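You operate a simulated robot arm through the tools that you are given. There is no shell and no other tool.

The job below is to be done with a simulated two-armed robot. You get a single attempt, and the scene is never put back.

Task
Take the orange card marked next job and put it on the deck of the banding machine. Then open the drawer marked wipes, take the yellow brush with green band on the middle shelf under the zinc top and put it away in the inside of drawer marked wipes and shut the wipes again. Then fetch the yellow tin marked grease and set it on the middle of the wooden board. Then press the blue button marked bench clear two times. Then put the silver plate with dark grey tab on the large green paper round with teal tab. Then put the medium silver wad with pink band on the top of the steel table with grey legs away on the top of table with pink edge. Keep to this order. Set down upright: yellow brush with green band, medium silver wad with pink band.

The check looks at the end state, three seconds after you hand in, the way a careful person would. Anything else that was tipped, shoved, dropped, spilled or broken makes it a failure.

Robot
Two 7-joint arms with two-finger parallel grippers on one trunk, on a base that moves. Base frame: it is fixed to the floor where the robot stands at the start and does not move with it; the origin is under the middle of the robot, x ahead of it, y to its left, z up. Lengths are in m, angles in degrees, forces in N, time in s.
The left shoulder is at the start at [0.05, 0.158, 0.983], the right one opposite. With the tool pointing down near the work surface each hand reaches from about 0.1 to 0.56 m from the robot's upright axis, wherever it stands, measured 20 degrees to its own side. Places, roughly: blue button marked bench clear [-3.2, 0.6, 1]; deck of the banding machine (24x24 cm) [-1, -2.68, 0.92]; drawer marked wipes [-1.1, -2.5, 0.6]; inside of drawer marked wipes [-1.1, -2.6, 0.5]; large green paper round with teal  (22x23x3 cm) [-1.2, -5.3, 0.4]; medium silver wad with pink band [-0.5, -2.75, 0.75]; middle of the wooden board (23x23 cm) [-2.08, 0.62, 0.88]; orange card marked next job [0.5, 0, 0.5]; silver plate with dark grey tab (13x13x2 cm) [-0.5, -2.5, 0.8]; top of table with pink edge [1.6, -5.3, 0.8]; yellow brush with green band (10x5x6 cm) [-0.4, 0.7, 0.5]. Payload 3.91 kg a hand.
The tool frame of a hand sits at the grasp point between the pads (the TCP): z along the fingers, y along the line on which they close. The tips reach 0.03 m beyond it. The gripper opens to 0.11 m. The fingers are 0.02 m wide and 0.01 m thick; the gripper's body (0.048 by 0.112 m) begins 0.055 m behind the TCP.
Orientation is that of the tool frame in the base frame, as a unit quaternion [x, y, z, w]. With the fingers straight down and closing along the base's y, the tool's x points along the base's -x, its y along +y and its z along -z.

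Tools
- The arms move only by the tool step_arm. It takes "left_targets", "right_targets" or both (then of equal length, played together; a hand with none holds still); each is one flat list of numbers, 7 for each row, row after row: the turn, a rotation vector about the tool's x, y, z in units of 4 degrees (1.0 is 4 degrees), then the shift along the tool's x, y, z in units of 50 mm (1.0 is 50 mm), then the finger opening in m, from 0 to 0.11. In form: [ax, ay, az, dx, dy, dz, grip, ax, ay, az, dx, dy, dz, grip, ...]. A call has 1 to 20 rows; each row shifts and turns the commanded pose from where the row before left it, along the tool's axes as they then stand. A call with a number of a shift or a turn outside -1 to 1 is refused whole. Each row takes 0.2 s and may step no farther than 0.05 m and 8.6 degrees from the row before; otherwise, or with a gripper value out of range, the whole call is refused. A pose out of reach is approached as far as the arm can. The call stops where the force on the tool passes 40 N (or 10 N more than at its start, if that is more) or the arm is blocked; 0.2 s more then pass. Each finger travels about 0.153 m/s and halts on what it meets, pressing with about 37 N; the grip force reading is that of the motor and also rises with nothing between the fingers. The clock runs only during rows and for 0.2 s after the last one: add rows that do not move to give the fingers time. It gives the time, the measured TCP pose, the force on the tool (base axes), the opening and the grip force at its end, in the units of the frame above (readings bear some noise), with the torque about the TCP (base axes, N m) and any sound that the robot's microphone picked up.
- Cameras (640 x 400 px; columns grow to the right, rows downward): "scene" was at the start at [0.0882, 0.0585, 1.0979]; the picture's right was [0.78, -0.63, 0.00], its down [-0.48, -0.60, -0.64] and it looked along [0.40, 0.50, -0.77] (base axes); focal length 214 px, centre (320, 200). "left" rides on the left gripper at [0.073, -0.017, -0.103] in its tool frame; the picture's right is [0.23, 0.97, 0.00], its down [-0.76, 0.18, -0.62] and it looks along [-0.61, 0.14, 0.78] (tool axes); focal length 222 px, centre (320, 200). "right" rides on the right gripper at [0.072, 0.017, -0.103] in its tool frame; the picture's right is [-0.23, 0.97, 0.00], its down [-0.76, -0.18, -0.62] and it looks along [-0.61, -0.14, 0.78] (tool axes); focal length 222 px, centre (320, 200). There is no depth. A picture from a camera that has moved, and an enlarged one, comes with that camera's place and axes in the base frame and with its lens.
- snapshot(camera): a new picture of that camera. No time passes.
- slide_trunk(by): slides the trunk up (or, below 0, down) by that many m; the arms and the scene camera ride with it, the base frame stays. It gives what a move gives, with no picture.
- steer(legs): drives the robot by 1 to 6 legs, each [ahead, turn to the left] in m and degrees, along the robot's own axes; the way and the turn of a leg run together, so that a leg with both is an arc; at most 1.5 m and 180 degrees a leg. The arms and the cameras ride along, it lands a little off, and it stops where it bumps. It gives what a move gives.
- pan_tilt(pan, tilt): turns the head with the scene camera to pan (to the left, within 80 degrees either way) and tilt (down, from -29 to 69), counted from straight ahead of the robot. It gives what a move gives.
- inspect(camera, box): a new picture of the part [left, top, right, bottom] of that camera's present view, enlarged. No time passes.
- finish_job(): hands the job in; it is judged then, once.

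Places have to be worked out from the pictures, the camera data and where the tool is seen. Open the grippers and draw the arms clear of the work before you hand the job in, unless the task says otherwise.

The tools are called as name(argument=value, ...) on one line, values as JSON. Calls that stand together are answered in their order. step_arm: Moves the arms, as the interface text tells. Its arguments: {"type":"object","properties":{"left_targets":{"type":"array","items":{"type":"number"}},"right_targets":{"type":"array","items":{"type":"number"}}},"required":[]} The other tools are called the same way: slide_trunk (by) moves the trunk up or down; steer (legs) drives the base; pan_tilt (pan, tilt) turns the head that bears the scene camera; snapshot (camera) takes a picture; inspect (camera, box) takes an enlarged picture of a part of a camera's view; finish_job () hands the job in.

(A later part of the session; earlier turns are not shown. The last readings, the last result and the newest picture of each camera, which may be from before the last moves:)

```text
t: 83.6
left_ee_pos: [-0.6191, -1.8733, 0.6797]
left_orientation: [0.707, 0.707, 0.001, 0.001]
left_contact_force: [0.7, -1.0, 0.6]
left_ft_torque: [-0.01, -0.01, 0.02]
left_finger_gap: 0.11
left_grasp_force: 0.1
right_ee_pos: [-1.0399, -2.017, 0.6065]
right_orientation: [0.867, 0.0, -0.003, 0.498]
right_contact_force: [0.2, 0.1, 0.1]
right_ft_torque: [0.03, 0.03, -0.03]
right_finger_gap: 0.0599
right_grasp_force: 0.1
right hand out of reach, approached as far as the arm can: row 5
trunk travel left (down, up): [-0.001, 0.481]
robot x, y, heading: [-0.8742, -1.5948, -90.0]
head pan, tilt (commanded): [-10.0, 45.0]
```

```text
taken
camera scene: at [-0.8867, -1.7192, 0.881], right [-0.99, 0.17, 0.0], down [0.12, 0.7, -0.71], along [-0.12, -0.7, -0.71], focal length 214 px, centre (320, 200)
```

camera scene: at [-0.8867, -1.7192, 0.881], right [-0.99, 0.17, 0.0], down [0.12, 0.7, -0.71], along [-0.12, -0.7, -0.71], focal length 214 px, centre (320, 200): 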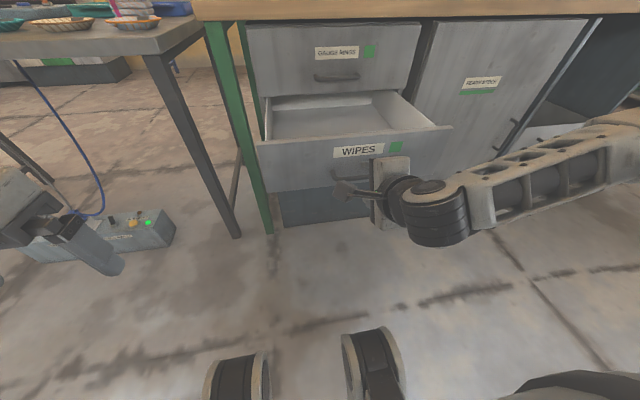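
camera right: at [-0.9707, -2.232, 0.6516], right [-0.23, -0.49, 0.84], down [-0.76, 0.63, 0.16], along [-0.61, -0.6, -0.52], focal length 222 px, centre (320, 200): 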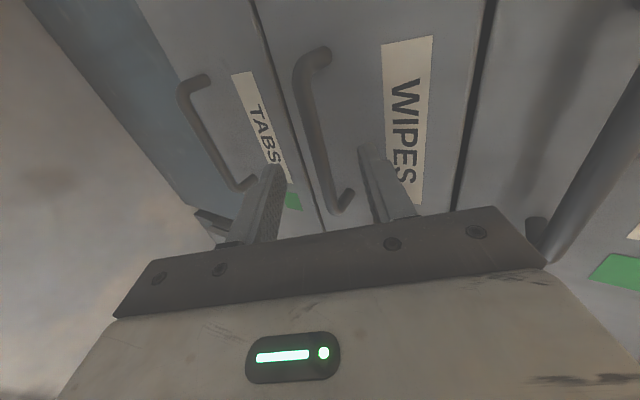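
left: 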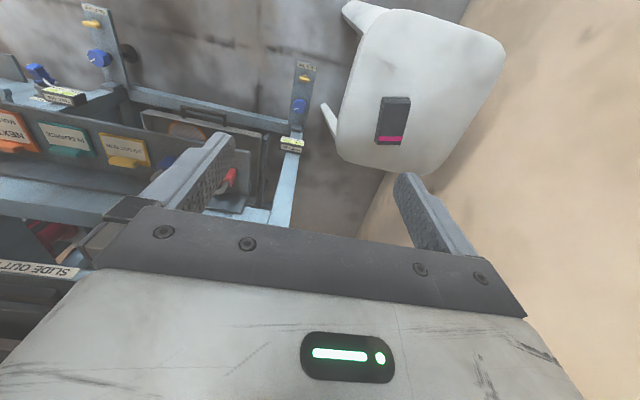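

The handle is free and the drawer stays open. Now to the brush: I back away, turn round and drive to about (-0.3, -0.3) facing the zinc-topped table.

steer(legs=[[-0.4, 0], [0, 147.5], [1.06, 0], [0, 32.5]])

pan_tilt(pan=0, tilt=25)

snapshot(camera="scene")

```text
t: 98.8
left_ee_pos: [-0.5809, -0.0352, 0.6793]
left_orientation: [0.712, -0.702, 0.0, 0.001]
left_contact_force: [-0.1, 0.0, 0.5]
left_ft_torque: [0.0, -0.01, 0.01]
left_finger_gap: 0.1099
left_grasp_force: 0.1
right_ee_pos: [-0.1628, 0.115, 0.6057]
right_orientation: [-0.006, 0.867, 0.498, -0.003]
right_contact_force: [0.0, 0.4, -0.6]
right_ft_torque: [-0.02, 0.0, 0.0]
right_finger_gap: 0.0599
right_grasp_force: 0.0
trunk travel left (down, up): [-0.001, 0.481]
robot x, y, heading: [-0.3243, -0.3067, 90.9]
head pan, tilt (commanded): [-10.0, 45.0]
```

```text
t: 99.6
left_ee_pos: [-0.5807, -0.0347, 0.6794]
left_orientation: [0.712, -0.702, 0.0, 0.001]
left_contact_force: [0.3, -0.1, -0.5]
left_ft_torque: [0.01, -0.01, 0.0]
left_finger_gap: 0.1097
left_grasp_force: 0.1
right_ee_pos: [-0.1617, 0.1157, 0.6051]
right_orientation: [-0.006, 0.867, 0.498, -0.002]
right_contact_force: [-0.3, -0.6, -0.5]
right_ft_torque: [-0.01, -0.03, -0.02]
right_finger_gap: 0.0601
right_grasp_force: 0.0
trunk travel left (down, up): [-0.001, 0.481]
robot x, y, heading: [-0.3225, -0.3095, 91.2]
head pan, tilt (commanded): [0.0, 25.0]
```

```text
taken
camera scene: at [-0.324, -0.1755, 0.9115], right [1.0, 0.02, 0.0], down [0.01, -0.42, -0.91], along [-0.02, 0.91, -0.42], focal length 214 px, centre (320, 200)
```

scene: 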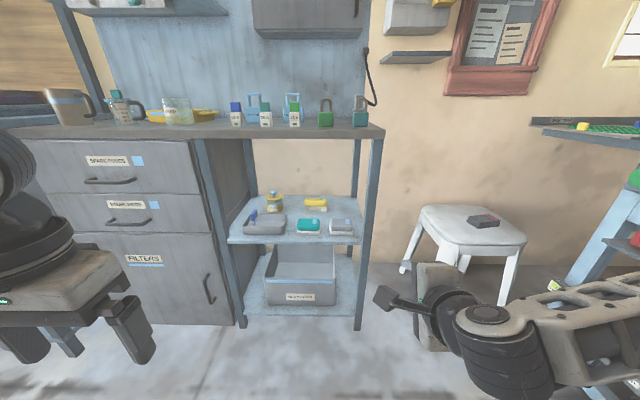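

The shelf under the table top is in view with several small objects. I zoom in to tell the brush.

inspect(camera="scene", box=[220, 170, 380, 270])

inspect(camera="scene", box=[200, 80, 400, 205])

```text
4.00 times, centred on (300, 220) of scene
camera zoom: at [-0.324, -0.1755, 0.9115], right [1.0, 0.02, 0.0], down [0.01, -0.42, -0.91], along [-0.02, 0.91, -0.42], focal length 858 px, centre (400, 120)
```

zoom: 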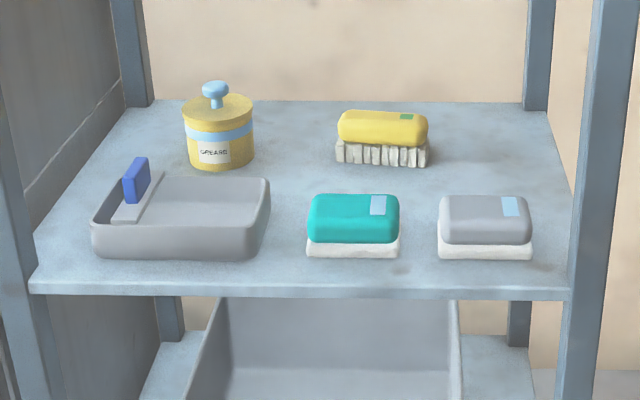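

```text
3.20 times, centred on (300, 142) of scene
camera zoom: at [-0.324, -0.1755, 0.9115], right [1.0, 0.02, 0.0], down [0.01, -0.42, -0.91], along [-0.02, 0.91, -0.42], focal length 686 px, centre (384, 384)
```

zoom: 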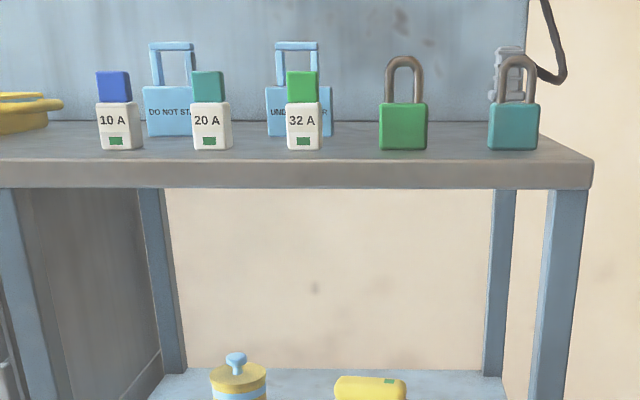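

The brush is at about (-0.363, 0.702), bristles on the shelf at z≈0.46, with sponges standing in front of it; the grease tin is on the same shelf. To keep the wrist camera clear of those sponges I roll the right hand a further 90° so its camera sits on top.

step_arm(right_targets=[0, 0, 1, 0, 0, 0, 0.11, 0, 0, 1, 0, 0, 0, 0.11, 0, 0, 1, 0, 0, 0, 0.11, 0, 0, 1, 0, 0, 0, 0.11, 0, 0, 1, 0, 0, 0, 0.11, 0, 0, 1, 0, 0, 0, 0.11, 0, 0, 1, 0, 0, 0, 0.11, 0, 0, 1, 0, 0, 0, 0.11, 0, 0, 1, 0, 0, 0, 0.11, 0, 0, 1, 0, 0, 0, 0.11, 0, 0, 1, 0, 0, 0, 0.11, 0, 0, 1, 0, 0, 0, 0.11, 0, 0, 1, 0, 0, 0, 0.11, 0, 0, 1, 0, 0, 0, 0.11, 0, 0, 1, 0, 0, 0, 0.11, 0, 0, 1, 0, 0, 0, 0.11, 0, 0, 1, 0, 0, 0, 0.11, 0, 0, 1, 0, 0, 0, 0.11, 0, 0, 1, 0, 0, 0, 0.11, 0, 0, 1, 0, 0, 0, 0.11])

snapshot(camera="scene")

snapshot(camera="right")

```text
t: 103.8
left_ee_pos: [-0.5801, -0.0343, 0.6801]
left_orientation: [0.712, -0.703, 0.0, 0.002]
left_contact_force: [-0.8, 0.3, 0.3]
left_ft_torque: [0.0, 0.05, 0.02]
left_finger_gap: 0.1101
left_grasp_force: 0.1
right_ee_pos: [-0.1623, 0.1154, 0.6057]
right_orientation: [0.553, 0.668, 0.38, -0.322]
right_contact_force: [0.0, 0.1, 0.3]
right_ft_torque: [-0.02, 0.01, 0.0]
right_finger_gap: 0.1097
right_grasp_force: 0.1
trunk travel left (down, up): [-0.001, 0.481]
robot x, y, heading: [-0.318, -0.3058, 91.3]
head pan, tilt (commanded): [0.0, 25.0]
```

```text
taken
camera scene: at [-0.324, -0.1755, 0.9115], right [1.0, 0.02, 0.0], down [0.01, -0.42, -0.91], along [-0.02, 0.91, -0.42], focal length 214 px, centre (320, 200)
```

scene: 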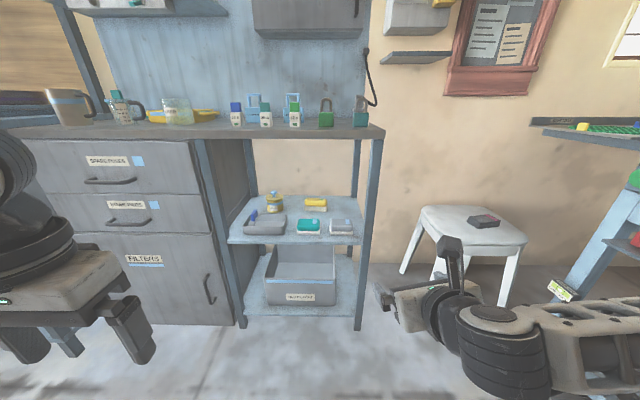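

```text
taken
camera right: at [-0.1577, 0.0638, 0.7224], right [1.0, -0.01, -0.05], down [-0.03, -0.93, -0.36], along [-0.04, 0.36, -0.93], focal length 222 px, centre (320, 200)
```

right: 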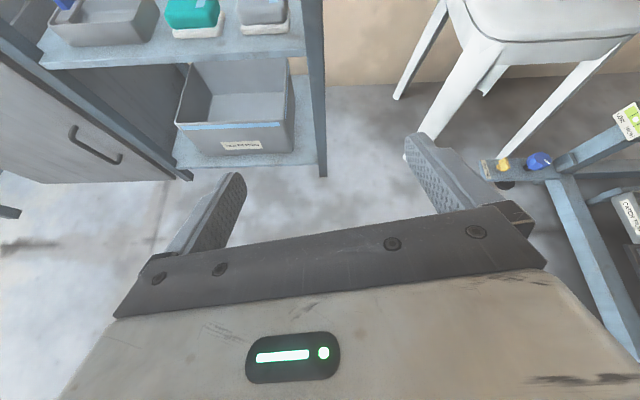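

The roll works. I finish it, set the tilt to about 50° from vertical, and shift the robot over to about (-0.5, -0.03).

step_arm(right_targets=[0, 0, 1, 0, 0, 0, 0.11, 0, 0, 1, 0, 0, 0, 0.11, 0, 0, 0.5, 0, 0, 0, 0.11, 0, -1, 0, 0, 0, 0, 0.11, 0, -1, 0, 0, 0, 0, 0.11, 0, -0.5, 0, 0, 0, 0, 0.11])

steer(legs=[[0, 30], [0.33, 0], [0, -31]])

snapshot(camera="scene")

snapshot(camera="right")

```text
t: 105.2
left_ee_pos: [-0.5802, -0.0344, 0.6795]
left_orientation: [0.712, -0.703, -0.001, 0.002]
left_contact_force: [-0.1, -0.4, 0.1]
left_ft_torque: [-0.01, 0.0, 0.0]
left_finger_gap: 0.1099
left_grasp_force: 0.1
right_ee_pos: [-0.1612, 0.116, 0.6066]
right_orientation: [0.637, 0.646, 0.296, -0.299]
right_contact_force: [1.1, -0.2, 0.1]
right_ft_torque: [-0.02, 0.01, 0.02]
right_finger_gap: 0.1101
right_grasp_force: 0.2
trunk travel left (down, up): [-0.001, 0.481]
robot x, y, heading: [-0.3241, -0.3061, 90.9]
head pan, tilt (commanded): [0.0, 25.0]
```

```text
t: 110.3
left_ee_pos: [-0.7474, 0.2517, 0.6798]
left_orientation: [0.708, -0.706, -0.001, 0.002]
left_contact_force: [0.3, 0.6, 0.1]
left_ft_torque: [0.0, -0.05, 0.01]
left_finger_gap: 0.1102
left_grasp_force: 0.0
right_ee_pos: [-0.328, 0.397, 0.6071]
right_orientation: [0.641, 0.642, 0.298, -0.298]
right_contact_force: [-0.9, -0.3, 0.6]
right_ft_torque: [0.0, 0.01, 0.0]
right_finger_gap: 0.1099
right_grasp_force: 0.1
trunk travel left (down, up): [-0.001, 0.481]
robot x, y, heading: [-0.4962, -0.0228, 90.1]
head pan, tilt (commanded): [0.0, 25.0]
```

```text
taken
camera scene: at [-0.4931, 0.1079, 0.9115], right [1.0, 0.0, 0.0], down [0.0, -0.42, -0.91], along [0.0, 0.91, -0.42], focal length 214 px, centre (320, 200)
```

scene: 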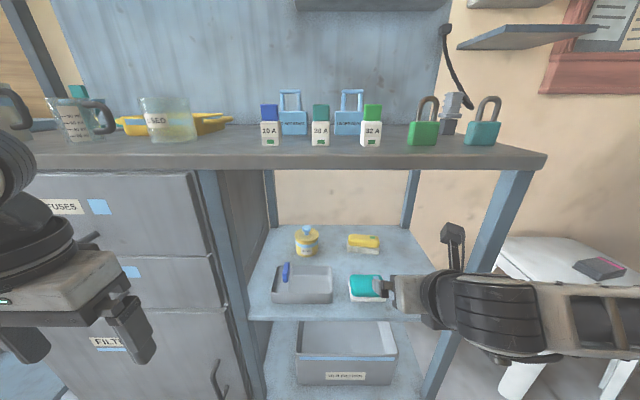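

```text
taken
camera right: at [-0.3108, 0.3647, 0.728], right [0.97, -0.15, -0.17], down [-0.18, -0.97, -0.18], along [-0.14, 0.21, -0.97], focal length 222 px, centre (320, 200)
```

right: 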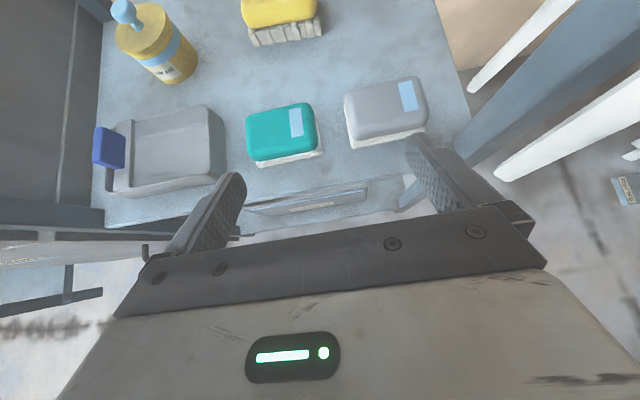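

The wrist camera now looks down on the shelf. I zoom in on the brush to get its place and angle.

inspect(camera="right", box=[200, 0, 360, 100])

inspect(camera="scene", box=[240, 200, 440, 325])

```text
4.00 times, centred on (280, 50) of right
camera zoom: at [-0.3108, 0.3647, 0.728], right [0.97, -0.15, -0.17], down [-0.18, -0.97, -0.18], along [-0.14, 0.21, -0.97], focal length 888 px, centre (480, 800)
```

zoom: 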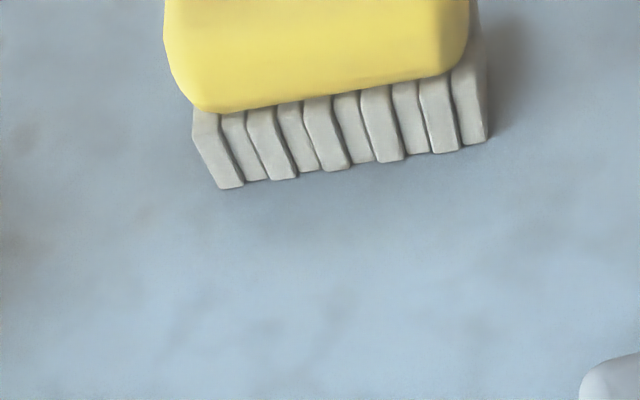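

```text
3.20 times, centred on (340, 262) of scene
camera zoom: at [-0.4931, 0.1079, 0.9115], right [1.0, 0.0, 0.0], down [0.0, -0.42, -0.91], along [0.0, 0.91, -0.42], focal length 686 px, centre (256, 0)
```

zoom: 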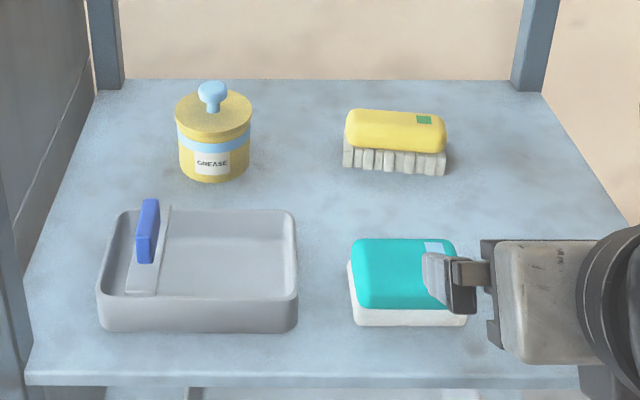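

The brush is turned about 8° clockwise, its centre near (-0.351, 0.693). I drive 9 cm forward, then yaw the hand by -8° and line up for the approach above the sponge.

steer(legs=[[0.09, 0]])

step_arm(right_targets=[-0.765, 0, 0.646, 0, 0, 0, 0.11, -0.765, 0, 0.646, 0, 0, 0, 0.11])

snapshot(camera="right")

snapshot(camera="scene")

```text
t: 111.5
left_ee_pos: [-0.7469, 0.3418, 0.6803]
left_orientation: [-0.707, 0.707, 0.0, -0.001]
left_contact_force: [0.4, -0.1, -0.7]
left_ft_torque: [0.0, 0.03, -0.02]
left_finger_gap: 0.11
left_grasp_force: 0.1
right_ee_pos: [-0.3271, 0.4876, 0.6062]
right_orientation: [0.641, 0.642, 0.297, -0.297]
right_contact_force: [-0.9, -0.4, -0.8]
right_ft_torque: [0.0, 0.01, 0.06]
right_finger_gap: 0.1101
right_grasp_force: 0.1
trunk travel left (down, up): [-0.001, 0.481]
robot x, y, heading: [-0.4952, 0.0651, 90.1]
head pan, tilt (commanded): [0.0, 25.0]
```

```text
t: 112.0
left_ee_pos: [-0.7485, 0.3417, 0.6794]
left_orientation: [-0.707, 0.708, 0.0, -0.001]
left_contact_force: [-0.5, -0.2, -0.4]
left_ft_torque: [-0.04, -0.01, 0.03]
left_finger_gap: 0.1102
left_grasp_force: 0.1
right_ee_pos: [-0.3274, 0.4867, 0.605]
right_orientation: [0.685, 0.595, 0.318, -0.276]
right_contact_force: [0.9, -0.1, -0.8]
right_ft_torque: [0.01, -0.02, 0.01]
right_finger_gap: 0.1102
right_grasp_force: 0.1
trunk travel left (down, up): [-0.001, 0.481]
robot x, y, heading: [-0.4966, 0.0654, 90.3]
head pan, tilt (commanded): [0.0, 25.0]
```

```text
taken
camera right: at [-0.3159, 0.4527, 0.7278], right [0.94, -0.28, -0.17], down [-0.31, -0.93, -0.18], along [-0.11, 0.22, -0.97], focal length 222 px, centre (320, 200)
```

right: 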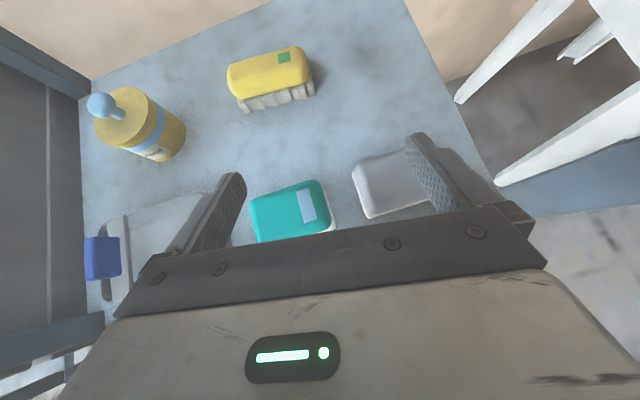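

```text
taken
camera scene: at [-0.4935, 0.1981, 0.9115], right [1.0, 0.0, 0.0], down [0.0, -0.42, -0.91], along [0.0, 0.91, -0.42], focal length 214 px, centre (320, 200)
```

scene: 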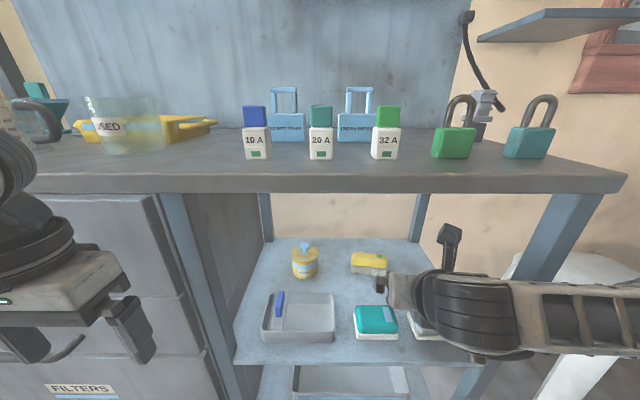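

I zoom again on the brush from the aligned hand.

inspect(camera="right", box=[190, 20, 350, 120])

```text
4.00 times, centred on (270, 70) of right
camera zoom: at [-0.3159, 0.4527, 0.7278], right [0.94, -0.28, -0.17], down [-0.31, -0.93, -0.18], along [-0.11, 0.22, -0.97], focal length 888 px, centre (520, 720)
```

zoom: 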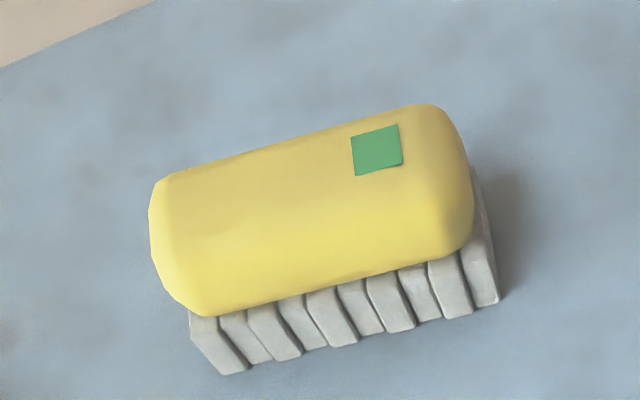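

The brush lies 5.5 cm left of the hand axis and about 21 cm ahead. I move to 10 cm short of it and look again.

step_arm(right_targets=[0, 0, 0, 0.222, -0.275, 0.56, 0.11, 0, 0, 0, 0.222, -0.275, 0.56, 0.11, 0, 0, 0, 0.222, -0.275, 0.56, 0.11, 0, 0, 0, 0.222, -0.275, 0.56, 0.11, 0, 0, 0, 0, 0, 0, 0.11])

snapshot(camera="right")

snapshot(camera="scene")

```text
t: 113.2
left_ee_pos: [-0.7478, 0.3401, 0.6816]
left_orientation: [0.708, -0.707, -0.003, 0.0]
left_contact_force: [0.6, -0.3, 0.1]
left_ft_torque: [0.01, 0.03, -0.02]
left_finger_gap: 0.1101
left_grasp_force: 0.1
right_ee_pos: [-0.3656, 0.6068, 0.57]
right_orientation: [0.683, 0.595, 0.32, -0.277]
right_contact_force: [0.5, -0.2, -0.7]
right_ft_torque: [0.0, 0.0, -0.01]
right_finger_gap: 0.1099
right_grasp_force: 0.1
trunk travel left (down, up): [-0.001, 0.481]
robot x, y, heading: [-0.4937, 0.0666, 90.3]
head pan, tilt (commanded): [0.0, 25.0]
```

```text
taken
camera right: at [-0.3541, 0.5719, 0.6915], right [0.94, -0.28, -0.17], down [-0.31, -0.93, -0.18], along [-0.11, 0.23, -0.97], focal length 222 px, centre (320, 200)
```

right: 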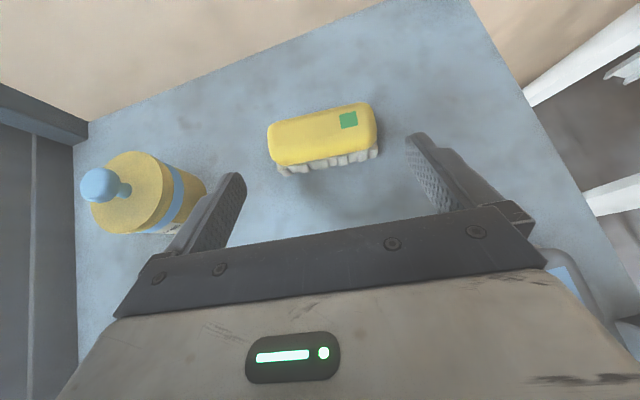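

```text
taken
camera scene: at [-0.4936, 0.1949, 0.9122], right [1.0, 0.0, 0.0], down [0.0, -0.42, -0.91], along [0.0, 0.91, -0.42], focal length 214 px, centre (320, 200)
```

scene: 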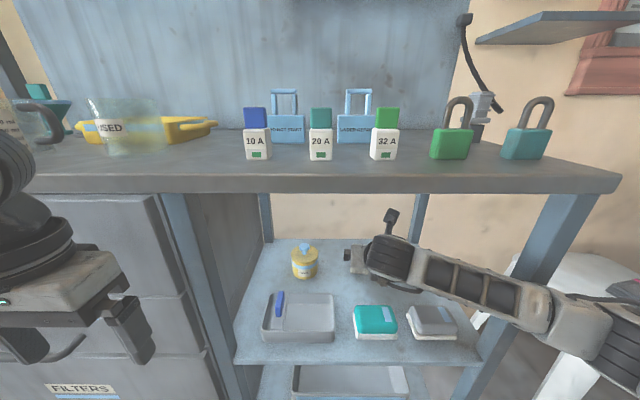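

I zoom on the brush between the fingers.

inspect(camera="right", box=[200, 80, 440, 230])

```text
2.67 times, centred on (320, 155) of right
camera zoom: at [-0.3541, 0.5719, 0.6915], right [0.94, -0.28, -0.17], down [-0.31, -0.93, -0.18], along [-0.11, 0.23, -0.97], focal length 592 px, centre (320, 320)
```

zoom: 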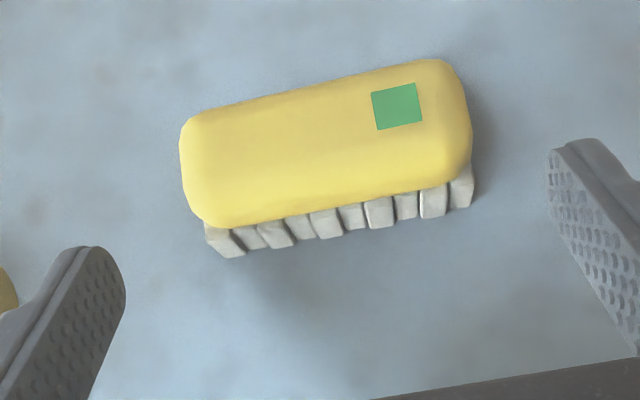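

The brush is centred to 2 mm and its angle matches. I advance 6 cm and check the side clearances.

step_arm(right_targets=[0, 0, 0, -0.02, 0.04, 0.6, 0.11, 0, 0, 0, -0.02, 0, 0.6, 0.11, 0, 0, 0, 0, 0, 0, 0.11])

inspect(camera="right", box=[200, 80, 440, 230])

```text
t: 114.0
left_ee_pos: [-0.7505, 0.3383, 0.6818]
left_orientation: [0.708, -0.707, -0.001, -0.005]
left_contact_force: [0.5, 0.2, 0.1]
left_ft_torque: [0.05, -0.02, -0.01]
left_finger_gap: 0.1101
left_grasp_force: 0.1
right_ee_pos: [-0.364, 0.6488, 0.5381]
right_orientation: [0.678, 0.597, 0.322, -0.282]
right_contact_force: [0.0, -0.1, -0.3]
right_ft_torque: [-0.01, 0.02, 0.0]
right_finger_gap: 0.1102
right_grasp_force: 0.1
trunk travel left (down, up): [-0.001, 0.481]
robot x, y, heading: [-0.4938, 0.0667, 90.2]
head pan, tilt (commanded): [0.0, 25.0]
```

```text
2.67 times, centred on (320, 155) of right
camera zoom: at [-0.353, 0.6119, 0.6593], right [0.95, -0.27, -0.17], down [-0.3, -0.93, -0.2], along [-0.11, 0.24, -0.97], focal length 592 px, centre (320, 320)
```

zoom: 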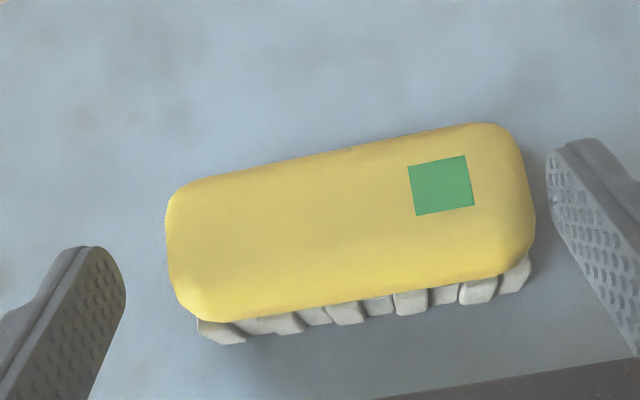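

The hand lags its target a few mm, and the brush now sits about 1 cm right of the finger centre. I hold still a moment to see whether it settles.

step_arm(right_targets=[0, 0, 0, 0, 0, 0, 0.11, 0, 0, 0, 0, 0, 0, 0.11, 0, 0, 0, 0, 0, 0, 0.11])

snapshot(camera="scene")

snapshot(camera="left")

```text
t: 114.8
left_ee_pos: [-0.7512, 0.3378, 0.6802]
left_orientation: [0.708, -0.706, -0.002, -0.007]
left_contact_force: [-0.2, 0.4, 0.4]
left_ft_torque: [-0.02, 0.01, 0.01]
left_finger_gap: 0.11
left_grasp_force: 0.0
right_ee_pos: [-0.3651, 0.6489, 0.5373]
right_orientation: [0.678, 0.598, 0.323, -0.282]
right_contact_force: [0.3, -0.5, 0.3]
right_ft_torque: [-0.01, -0.05, 0.01]
right_finger_gap: 0.1102
right_grasp_force: 0.1
trunk travel left (down, up): [-0.001, 0.481]
robot x, y, heading: [-0.4919, 0.064, 90.3]
head pan, tilt (commanded): [0.0, 25.0]
```

```text
taken
camera scene: at [-0.4988, 0.1907, 0.9132], right [1.0, 0.0, 0.01], down [0.01, -0.41, -0.91], along [0.0, 0.91, -0.41], focal length 214 px, centre (320, 200)
```

scene: 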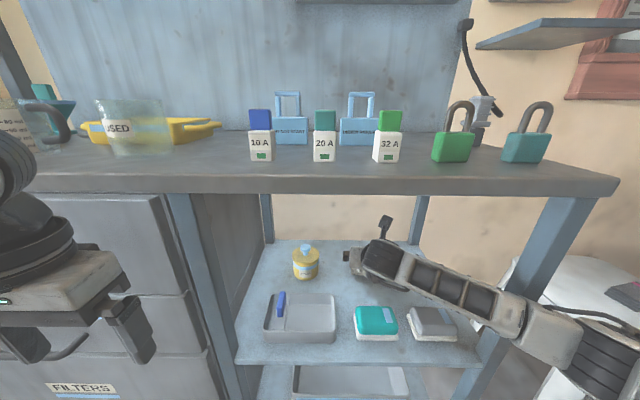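

```text
taken
camera left: at [-0.7348, 0.2639, 0.7847], right [-0.97, -0.23, -0.01], down [-0.18, 0.75, 0.63], along [-0.14, 0.62, -0.78], focal length 222 px, centre (320, 200)
```

left: 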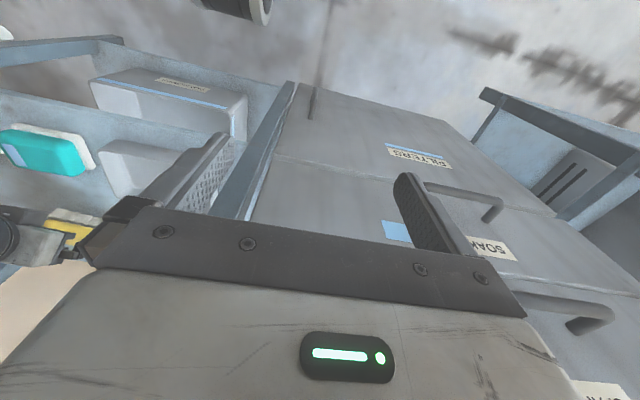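

The forearm is leaning on the table's right front leg (the robot is being pushed back slightly). I withdraw the right hand from the shelf right away, and pull the left hand back too.

step_arm(right_targets=[0, 0, 0, 0, 0, -0.7, 0.11, 0, 0, 0, -0.1, 0, -0.8, 0.11, 0, 0, 0, -0.2, 0.2, -0.8, 0.11, 0, 0, 0, -0.2, 0.2, -0.8, 0.11, 0, 0, 0, -0.2, 0.2, -0.6, 0.11], left_targets=[0, 0, 0, 0.3, 0, 0, 0.11, 0, 0, 0, 0.3, 0, 0, 0.11, 0, 0, 0, 0.3, 0, 0, 0.11, 0, 0, 0, 0.3, 0, 0, 0.11, 0, 0, 0, 0.3, 0, 0, 0.11])

snapshot(camera="scene")

```text
t: 116.0
left_ee_pos: [-0.7517, 0.2931, 0.6967]
left_orientation: [-0.707, 0.707, 0.0, -0.002]
left_contact_force: [-0.1, 0.0, -1.0]
left_ft_torque: [-0.03, -0.01, -0.01]
left_finger_gap: 0.1098
left_grasp_force: 0.0
left hand out of reach, approached as far as the arm can: row 3, 4, 5
right_ee_pos: [-0.3513, 0.4848, 0.6204]
right_orientation: [0.685, 0.595, 0.318, -0.276]
right_contact_force: [-0.3, 0.7, 0.0]
right_ft_torque: [0.04, -0.03, -0.01]
right_finger_gap: 0.11
right_grasp_force: 0.1
trunk travel left (down, up): [-0.001, 0.481]
robot x, y, heading: [-0.49, 0.0642, 90.1]
head pan, tilt (commanded): [0.0, 25.0]
```

```text
taken
camera scene: at [-0.4935, 0.1982, 0.9115], right [1.0, 0.0, 0.0], down [0.0, -0.42, -0.91], along [0.0, 0.91, -0.42], focal length 214 px, centre (320, 200)
```

scene: 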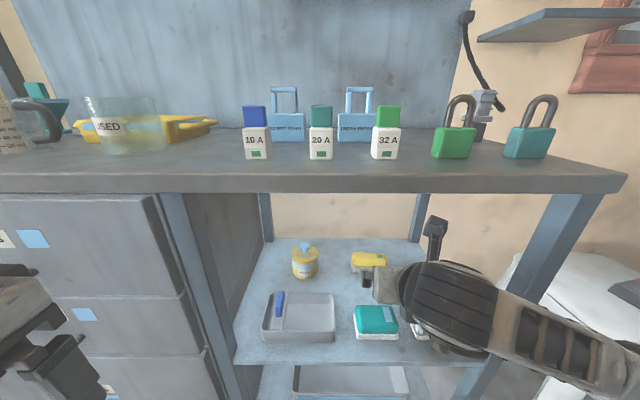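

The table and everything on it is unmoved. I reposition the robot 15 cm further left so the forearm clears the leg.

steer(legs=[[-0.45, 0], [0, 29], [0.31, 0], [0, -29.2], [0.19, 0]])

snapshot(camera="scene")

snapshot(camera="right")

```text
t: 124.5
left_ee_pos: [-0.8996, 0.305, 0.697]
left_orientation: [-0.705, 0.71, 0.0, -0.002]
left_contact_force: [-0.4, 0.0, -0.4]
left_ft_torque: [-0.01, 0.01, -0.01]
left_finger_gap: 0.11
left_grasp_force: 0.1
right_ee_pos: [-0.4981, 0.4942, 0.6198]
right_orientation: [0.687, 0.593, 0.32, -0.274]
right_contact_force: [1.0, 0.4, 0.0]
right_ft_torque: [-0.02, 0.02, 0.0]
right_finger_gap: 0.1102
right_grasp_force: 0.0
trunk travel left (down, up): [-0.001, 0.481]
robot x, y, heading: [-0.6413, 0.081, 89.8]
head pan, tilt (commanded): [0.0, 25.0]
```

```text
taken
camera scene: at [-0.6414, 0.2085, 0.9115], right [1.0, 0.0, 0.0], down [0.0, -0.42, -0.91], along [0.0, 0.91, -0.42], focal length 214 px, centre (320, 200)
```

scene: 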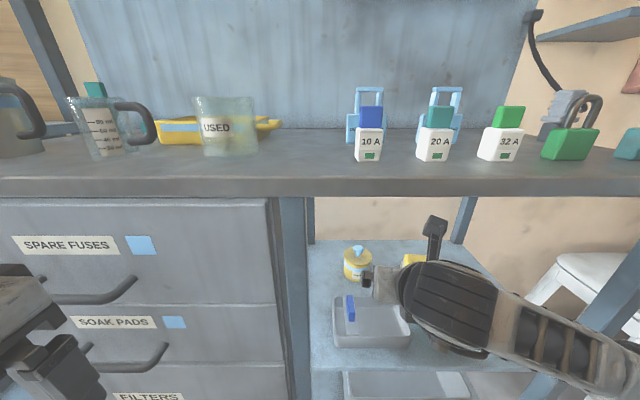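

```text
taken
camera right: at [-0.4859, 0.4599, 0.742], right [0.94, -0.29, -0.17], down [-0.32, -0.93, -0.18], along [-0.11, 0.22, -0.97], focal length 222 px, centre (320, 200)
```

right: 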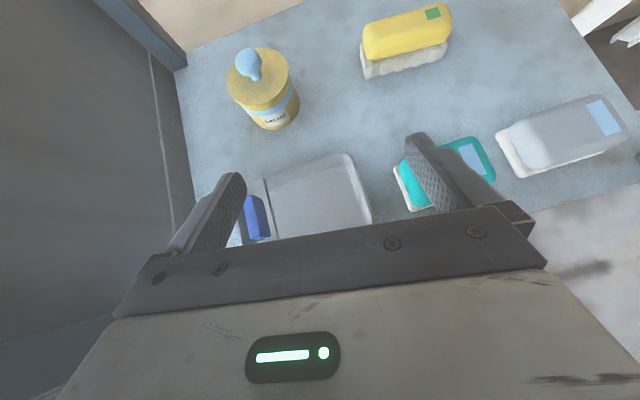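

The forearm now has more room. I move the hand sideways to the brush's line, then forward to 10 cm short of it.

step_arm(right_targets=[0, 0, 0, 0, 0.78, 0, 0.11, 0, 0, 0, 0, 0.78, 0, 0.11, 0, 0, 0, 0, 0.79, 0, 0.11, 0, 0, 0, 0.23, 0, 0.66, 0.11, 0, 0, 0, 0.23, 0, 0.66, 0.11, 0, 0, 0, 0.23, 0, 0.66, 0.11, 0, 0, 0, 0.23, 0, 0.66, 0.11, 0, 0, 0, 0, 0, 0, 0.11])

inspect(camera="right", box=[200, 80, 440, 230])

snapshot(camera="scene")

```text
t: 126.3
left_ee_pos: [-0.898, 0.3041, 0.6968]
left_orientation: [-0.705, 0.71, 0.0, -0.002]
left_contact_force: [0.5, -0.6, 0.6]
left_ft_torque: [0.02, 0.01, 0.03]
left_finger_gap: 0.1103
left_grasp_force: 0.1
right_ee_pos: [-0.3612, 0.619, 0.5691]
right_orientation: [0.687, 0.593, 0.32, -0.274]
right_contact_force: [-0.1, -0.7, -0.7]
right_ft_torque: [-0.02, 0.01, 0.01]
right_finger_gap: 0.1101
right_grasp_force: 0.0
right hand out of reach, approached as far as the arm can: row 2, 3
trunk travel left (down, up): [-0.001, 0.481]
robot x, y, heading: [-0.6409, 0.0767, 89.8]
head pan, tilt (commanded): [0.0, 25.0]
```

```text
2.67 times, centred on (320, 155) of right
camera zoom: at [-0.3499, 0.5843, 0.691], right [0.94, -0.29, -0.17], down [-0.32, -0.93, -0.18], along [-0.11, 0.22, -0.97], focal length 592 px, centre (320, 320)
```

zoom: 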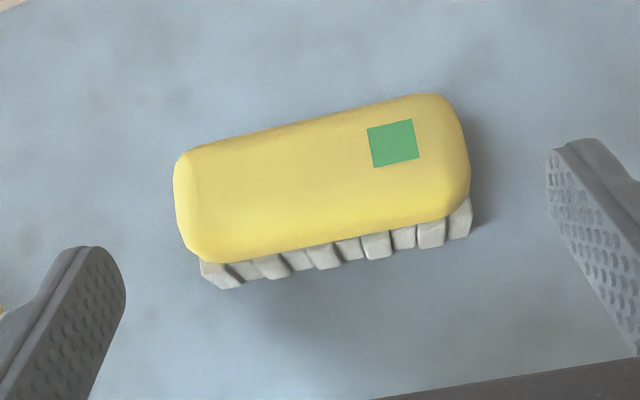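

```text
taken
camera scene: at [-0.6414, 0.2085, 0.9115], right [1.0, 0.0, 0.0], down [0.0, -0.42, -0.91], along [0.0, 0.91, -0.42], focal length 214 px, centre (320, 200)
```

scene: 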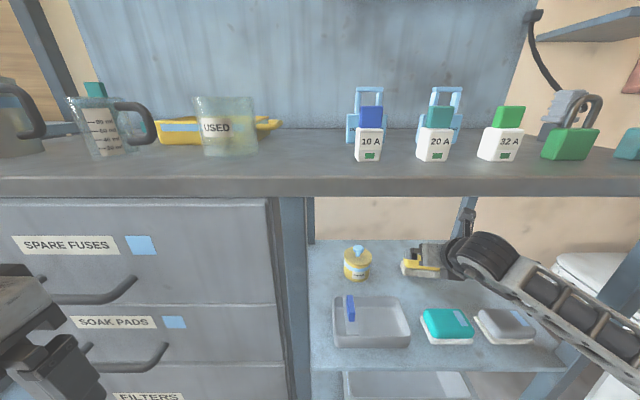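

Centred within 1 mm, 9 cm to go. I advance 5 cm and check that the hand follows.

step_arm(right_targets=[0, 0, 0, -0.06, -0.01, 0.5, 0.11, 0, 0, 0, -0.06, -0.01, 0.5, 0.11, 0, 0, 0, 0, 0, 0, 0.11])

inspect(camera="right", box=[200, 80, 440, 230])

snapshot(camera="scene")

```text
t: 127.1
left_ee_pos: [-0.9, 0.3053, 0.6964]
left_orientation: [-0.705, 0.71, 0.0, -0.002]
left_contact_force: [-0.5, -0.2, -0.3]
left_ft_torque: [0.02, 0.0, 0.01]
left_finger_gap: 0.1101
left_grasp_force: 0.1
right_ee_pos: [-0.358, 0.653, 0.5315]
right_orientation: [0.687, 0.593, 0.319, -0.274]
right_contact_force: [0.2, 0.0, -1.2]
right_ft_torque: [-0.01, 0.03, -0.01]
right_finger_gap: 0.1099
right_grasp_force: 0.0
trunk travel left (down, up): [-0.001, 0.481]
robot x, y, heading: [-0.6428, 0.0758, 89.8]
head pan, tilt (commanded): [0.0, 25.0]
```

```text
2.67 times, centred on (320, 155) of right
camera zoom: at [-0.3461, 0.6184, 0.6535], right [0.94, -0.29, -0.17], down [-0.32, -0.93, -0.18], along [-0.11, 0.22, -0.97], focal length 592 px, centre (320, 320)
```

zoom: 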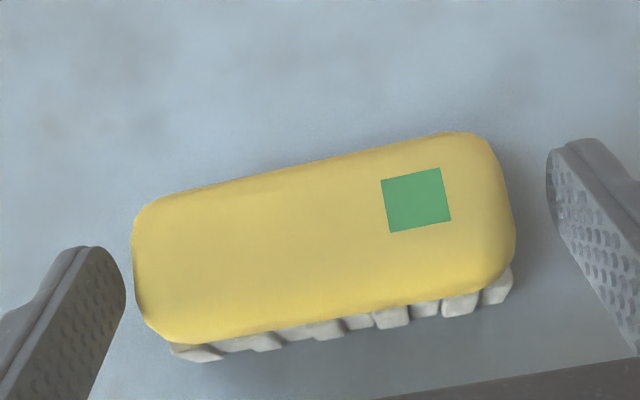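

```text
taken
camera scene: at [-0.6414, 0.2085, 0.9115], right [1.0, 0.0, 0.0], down [0.0, -0.42, -0.91], along [0.0, 0.91, -0.42], focal length 214 px, centre (320, 200)
```

scene: 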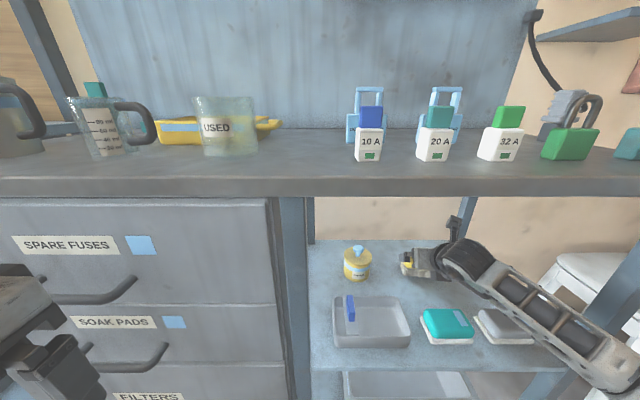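

Still centred. I shift 1.5 mm left and advance the last 4 cm.

step_arm(right_targets=[0, 0, 0, -0.03, -0.03, 0.2, 0.11, 0, 0, 0, -0.03, 0, 0.2, 0.11, 0, 0, 0, 0, 0, 0.2, 0.11, 0, 0, 0, 0, 0, 0.2, 0.11, 0, 0, 0, 0, 0, 0, 0.11])

inspect(camera="right", box=[200, 80, 440, 230])

```text
t: 128.3
left_ee_pos: [-0.9005, 0.3041, 0.6965]
left_orientation: [-0.705, 0.71, 0.001, -0.001]
left_contact_force: [-0.1, -0.9, -0.2]
left_ft_torque: [0.02, -0.03, 0.01]
left_finger_gap: 0.1099
left_grasp_force: 0.0
right_ee_pos: [-0.3554, 0.6819, 0.5044]
right_orientation: [0.687, 0.592, 0.32, -0.274]
right_contact_force: [1.6, 0.4, 0.7]
right_ft_torque: [0.01, 0.01, 0.03]
right_finger_gap: 0.11
right_grasp_force: 0.1
trunk travel left (down, up): [-0.001, 0.481]
robot x, y, heading: [-0.6444, 0.0779, 90.0]
head pan, tilt (commanded): [0.0, 25.0]
```

```text
2.67 times, centred on (320, 155) of right
camera zoom: at [-0.3438, 0.6474, 0.626], right [0.94, -0.29, -0.17], down [-0.32, -0.93, -0.18], along [-0.11, 0.22, -0.97], focal length 592 px, centre (320, 320)
```

zoom: 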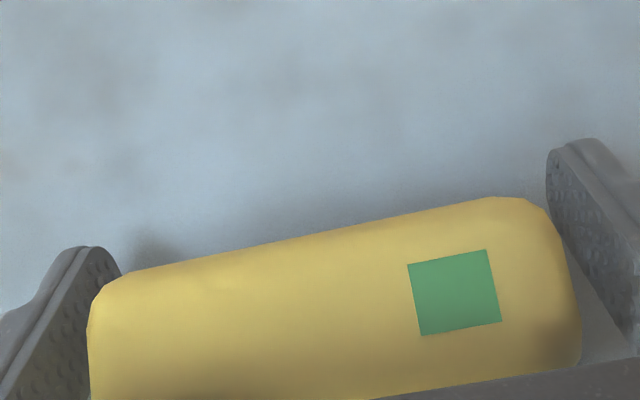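

The fingers straddle the brush ends with no contact force. I close on it.

step_arm(right_targets=[0, 0, 0, 0, 0, 0, 0.1, 0, 0, 0, 0, 0, 0, 0.09, 0, 0, 0, 0, 0, 0, 0.085, 0, 0, 0, 0, 0, 0, 0.085])

inspect(camera="right", box=[200, 80, 440, 230])

```text
t: 129.3
left_ee_pos: [-0.899, 0.3042, 0.6959]
left_orientation: [-0.704, 0.71, 0.001, -0.001]
left_contact_force: [0.1, 0.0, -0.4]
left_ft_torque: [0.01, -0.02, 0.02]
left_finger_gap: 0.11
left_grasp_force: 0.0
right_ee_pos: [-0.355, 0.6816, 0.5046]
right_orientation: [0.686, 0.593, 0.32, -0.274]
right_contact_force: [-1.1, 1.7, 0.7]
right_ft_torque: [0.04, -0.02, 0.0]
right_finger_gap: 0.0989
right_grasp_force: 36.6
trunk travel left (down, up): [-0.001, 0.481]
robot x, y, heading: [-0.6436, 0.0773, 89.8]
head pan, tilt (commanded): [0.0, 25.0]
```

```text
2.67 times, centred on (320, 155) of right
camera zoom: at [-0.3439, 0.6473, 0.6261], right [0.94, -0.29, -0.17], down [-0.32, -0.93, -0.18], along [-0.11, 0.22, -0.97], focal length 592 px, centre (320, 320)
```

zoom: 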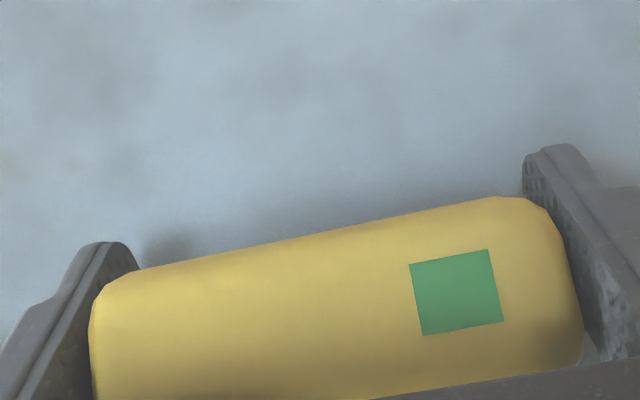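

The brush is gripped (gap 98.9 mm, 37 N). I lift it back along the fingers, over the sponge, and out of the shelf.

step_arm(right_targets=[0, 0, 0, 0.1, 0, -0.15, 0.085, 0, 0, 0, 0, 0, -0.4, 0.085, 0, 0, 0, 0, 0, -0.6, 0.085, 0, 0, 0, 0, 0, -0.6, 0.085, 0, 0, 0, 0, 0, -0.7, 0.085, 0, 0, 0, 0, 0, -0.5, 0.085])

snapshot(camera="scene")

snapshot(camera="right")

```text
t: 130.7
left_ee_pos: [-0.8987, 0.3045, 0.6967]
left_orientation: [-0.705, 0.71, 0.0, -0.001]
left_contact_force: [0.6, -0.4, 0.1]
left_ft_torque: [0.04, 0.01, -0.04]
left_finger_gap: 0.1102
left_grasp_force: 0.1
right_ee_pos: [-0.3704, 0.5719, 0.6028]
right_orientation: [0.687, 0.592, 0.32, -0.274]
right_contact_force: [0.4, -0.6, -0.8]
right_ft_torque: [-0.03, 0.01, -0.01]
right_finger_gap: 0.099
right_grasp_force: 36.9
trunk travel left (down, up): [-0.001, 0.481]
robot x, y, heading: [-0.643, 0.0778, 89.9]
head pan, tilt (commanded): [0.0, 25.0]
```

```text
taken
camera scene: at [-0.6414, 0.2086, 0.9115], right [1.0, 0.0, 0.0], down [0.0, -0.42, -0.91], along [0.0, 0.91, -0.42], focal length 214 px, centre (320, 200)
```

scene: 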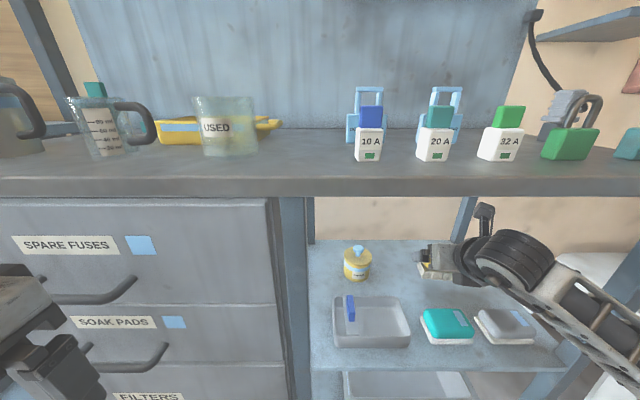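

```text
taken
camera right: at [-0.3592, 0.538, 0.7244], right [0.94, -0.29, -0.17], down [-0.32, -0.93, -0.18], along [-0.11, 0.22, -0.97], focal length 222 px, centre (320, 200)
```

right: 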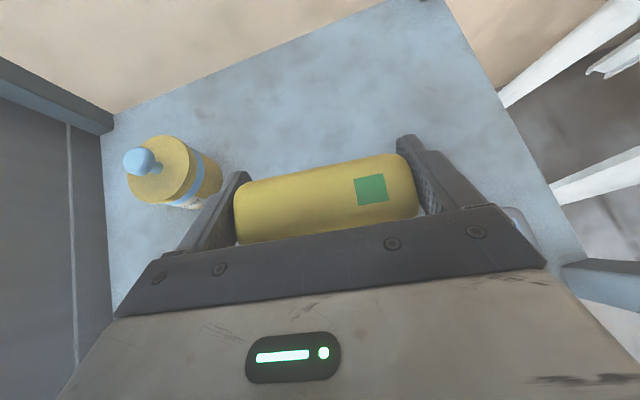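

The brush is out over the sponge and everything else is in place. I back out straight, then raise the trunk a little and drive to the open drawer.

steer(legs=[[-0.5, 0]])

slide_trunk(by=0.18)

steer(legs=[[0, 166.6], [1.0, 0], [0, 13.4]])

pan_tilt(pan=-10, tilt=35)

snapshot(camera="scene")

snapshot(camera="right")

```text
t: 133.7
left_ee_pos: [-0.9006, -0.1985, 0.6961]
left_orientation: [-0.705, 0.709, 0.0, -0.002]
left_contact_force: [-0.2, -0.3, 0.6]
left_ft_torque: [0.0, -0.02, -0.01]
left_finger_gap: 0.1102
left_grasp_force: 0.0
right_ee_pos: [-0.3727, 0.0714, 0.6012]
right_orientation: [0.686, 0.593, 0.319, -0.274]
right_contact_force: [1.3, 0.4, -1.0]
right_ft_torque: [-0.01, 0.01, 0.02]
right_finger_gap: 0.0991
right_grasp_force: 37.3
trunk travel left (down, up): [-0.001, 0.481]
robot x, y, heading: [-0.6441, -0.4234, 90.0]
head pan, tilt (commanded): [0.0, 25.0]
```

```text
t: 135.7
left_ee_pos: [-0.9023, -0.199, 0.8773]
left_orientation: [-0.706, 0.709, 0.001, -0.001]
left_contact_force: [-0.4, 1.3, -0.6]
left_ft_torque: [-0.04, -0.01, 0.0]
left_finger_gap: 0.11
left_grasp_force: 0.0
right_ee_pos: [-0.3724, 0.0693, 0.7827]
right_orientation: [0.687, 0.593, 0.32, -0.274]
right_contact_force: [0.7, 0.6, -1.0]
right_ft_torque: [0.01, 0.0, 0.01]
right_finger_gap: 0.0993
right_grasp_force: 37.1
trunk travel left (down, up): [-0.181, 0.301]
robot x, y, heading: [-0.6416, -0.4265, 90.0]
head pan, tilt (commanded): [0.0, 25.0]
```

```text
t: 148.5
left_ee_pos: [-0.6226, -1.6258, 0.8763]
left_orientation: [0.711, 0.703, 0.001, 0.001]
left_contact_force: [-0.3, -0.4, 0.7]
left_ft_torque: [-0.01, 0.01, -0.03]
left_finger_gap: 0.1098
left_grasp_force: 0.1
right_ee_pos: [-1.1529, -1.8931, 0.7821]
right_orientation: [-0.591, 0.688, -0.273, -0.32]
right_contact_force: [0.7, -0.4, -1.1]
right_ft_torque: [-0.04, 0.0, -0.01]
right_finger_gap: 0.0987
right_grasp_force: 36.7
trunk travel left (down, up): [-0.181, 0.301]
robot x, y, heading: [-0.8836, -1.4027, -90.4]
head pan, tilt (commanded): [0.0, 25.0]
```

```text
t: 149.2
left_ee_pos: [-0.6235, -1.627, 0.8753]
left_orientation: [0.711, 0.703, 0.0, 0.0]
left_contact_force: [0.5, -0.5, 0.1]
left_ft_torque: [-0.02, 0.04, 0.01]
left_finger_gap: 0.11
left_grasp_force: 0.0
right_ee_pos: [-1.1524, -1.8924, 0.7819]
right_orientation: [-0.591, 0.688, -0.273, -0.32]
right_contact_force: [0.5, -0.6, -0.2]
right_ft_torque: [-0.01, 0.01, 0.0]
right_finger_gap: 0.099
right_grasp_force: 37.5
trunk travel left (down, up): [-0.181, 0.301]
robot x, y, heading: [-0.8782, -1.3994, -90.2]
head pan, tilt (commanded): [-10.0, 35.0]
```

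```text
taken
camera scene: at [-0.8963, -1.5271, 1.0758], right [-0.98, 0.18, 0.0], down [0.1, 0.56, -0.82], along [-0.15, -0.81, -0.57], focal length 214 px, centre (320, 200)
```

scene: 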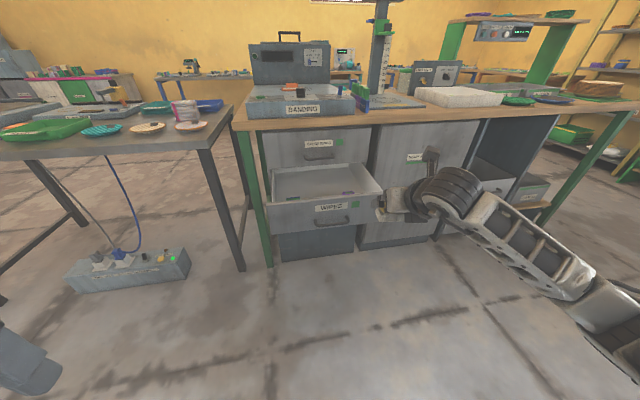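

```text
taken
camera right: at [-1.1648, -1.8587, 0.9041], right [-0.94, 0.29, -0.17], down [0.32, 0.93, -0.18], along [0.11, -0.22, -0.97], focal length 222 px, centre (320, 200)
```

right: 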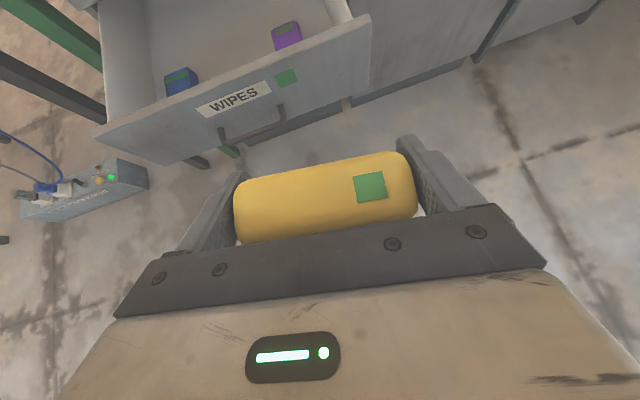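

The drawer holds two small boxes, blue and purple, near its front. I zoom in on the drawer's inside.

inspect(camera="scene", box=[240, 130, 440, 255])

inspect(camera="right", box=[80, 0, 400, 200])

```text
3.20 times, centred on (340, 192) of scene
camera zoom: at [-0.8963, -1.5271, 1.0758], right [-0.98, 0.18, 0.0], down [0.1, 0.56, -0.82], along [-0.15, -0.81, -0.57], focal length 686 px, centre (256, 224)
```

zoom: 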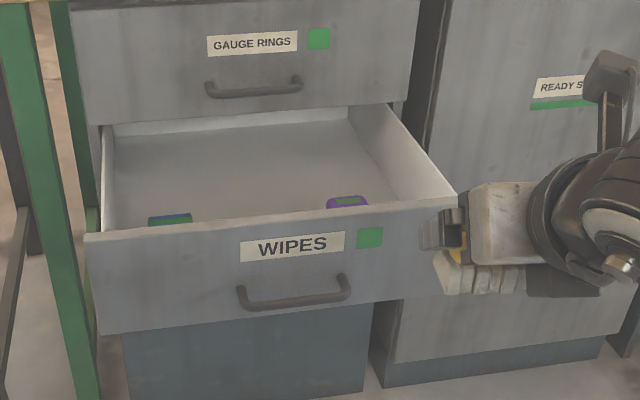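

```text
2.00 times, centred on (240, 100) of right
camera zoom: at [-1.1648, -1.8587, 0.9041], right [-0.94, 0.29, -0.17], down [0.32, 0.93, -0.18], along [0.11, -0.22, -0.97], focal length 444 px, centre (480, 400)
```

zoom: 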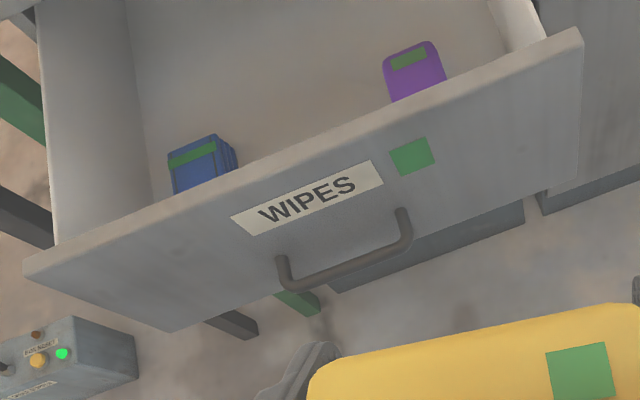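

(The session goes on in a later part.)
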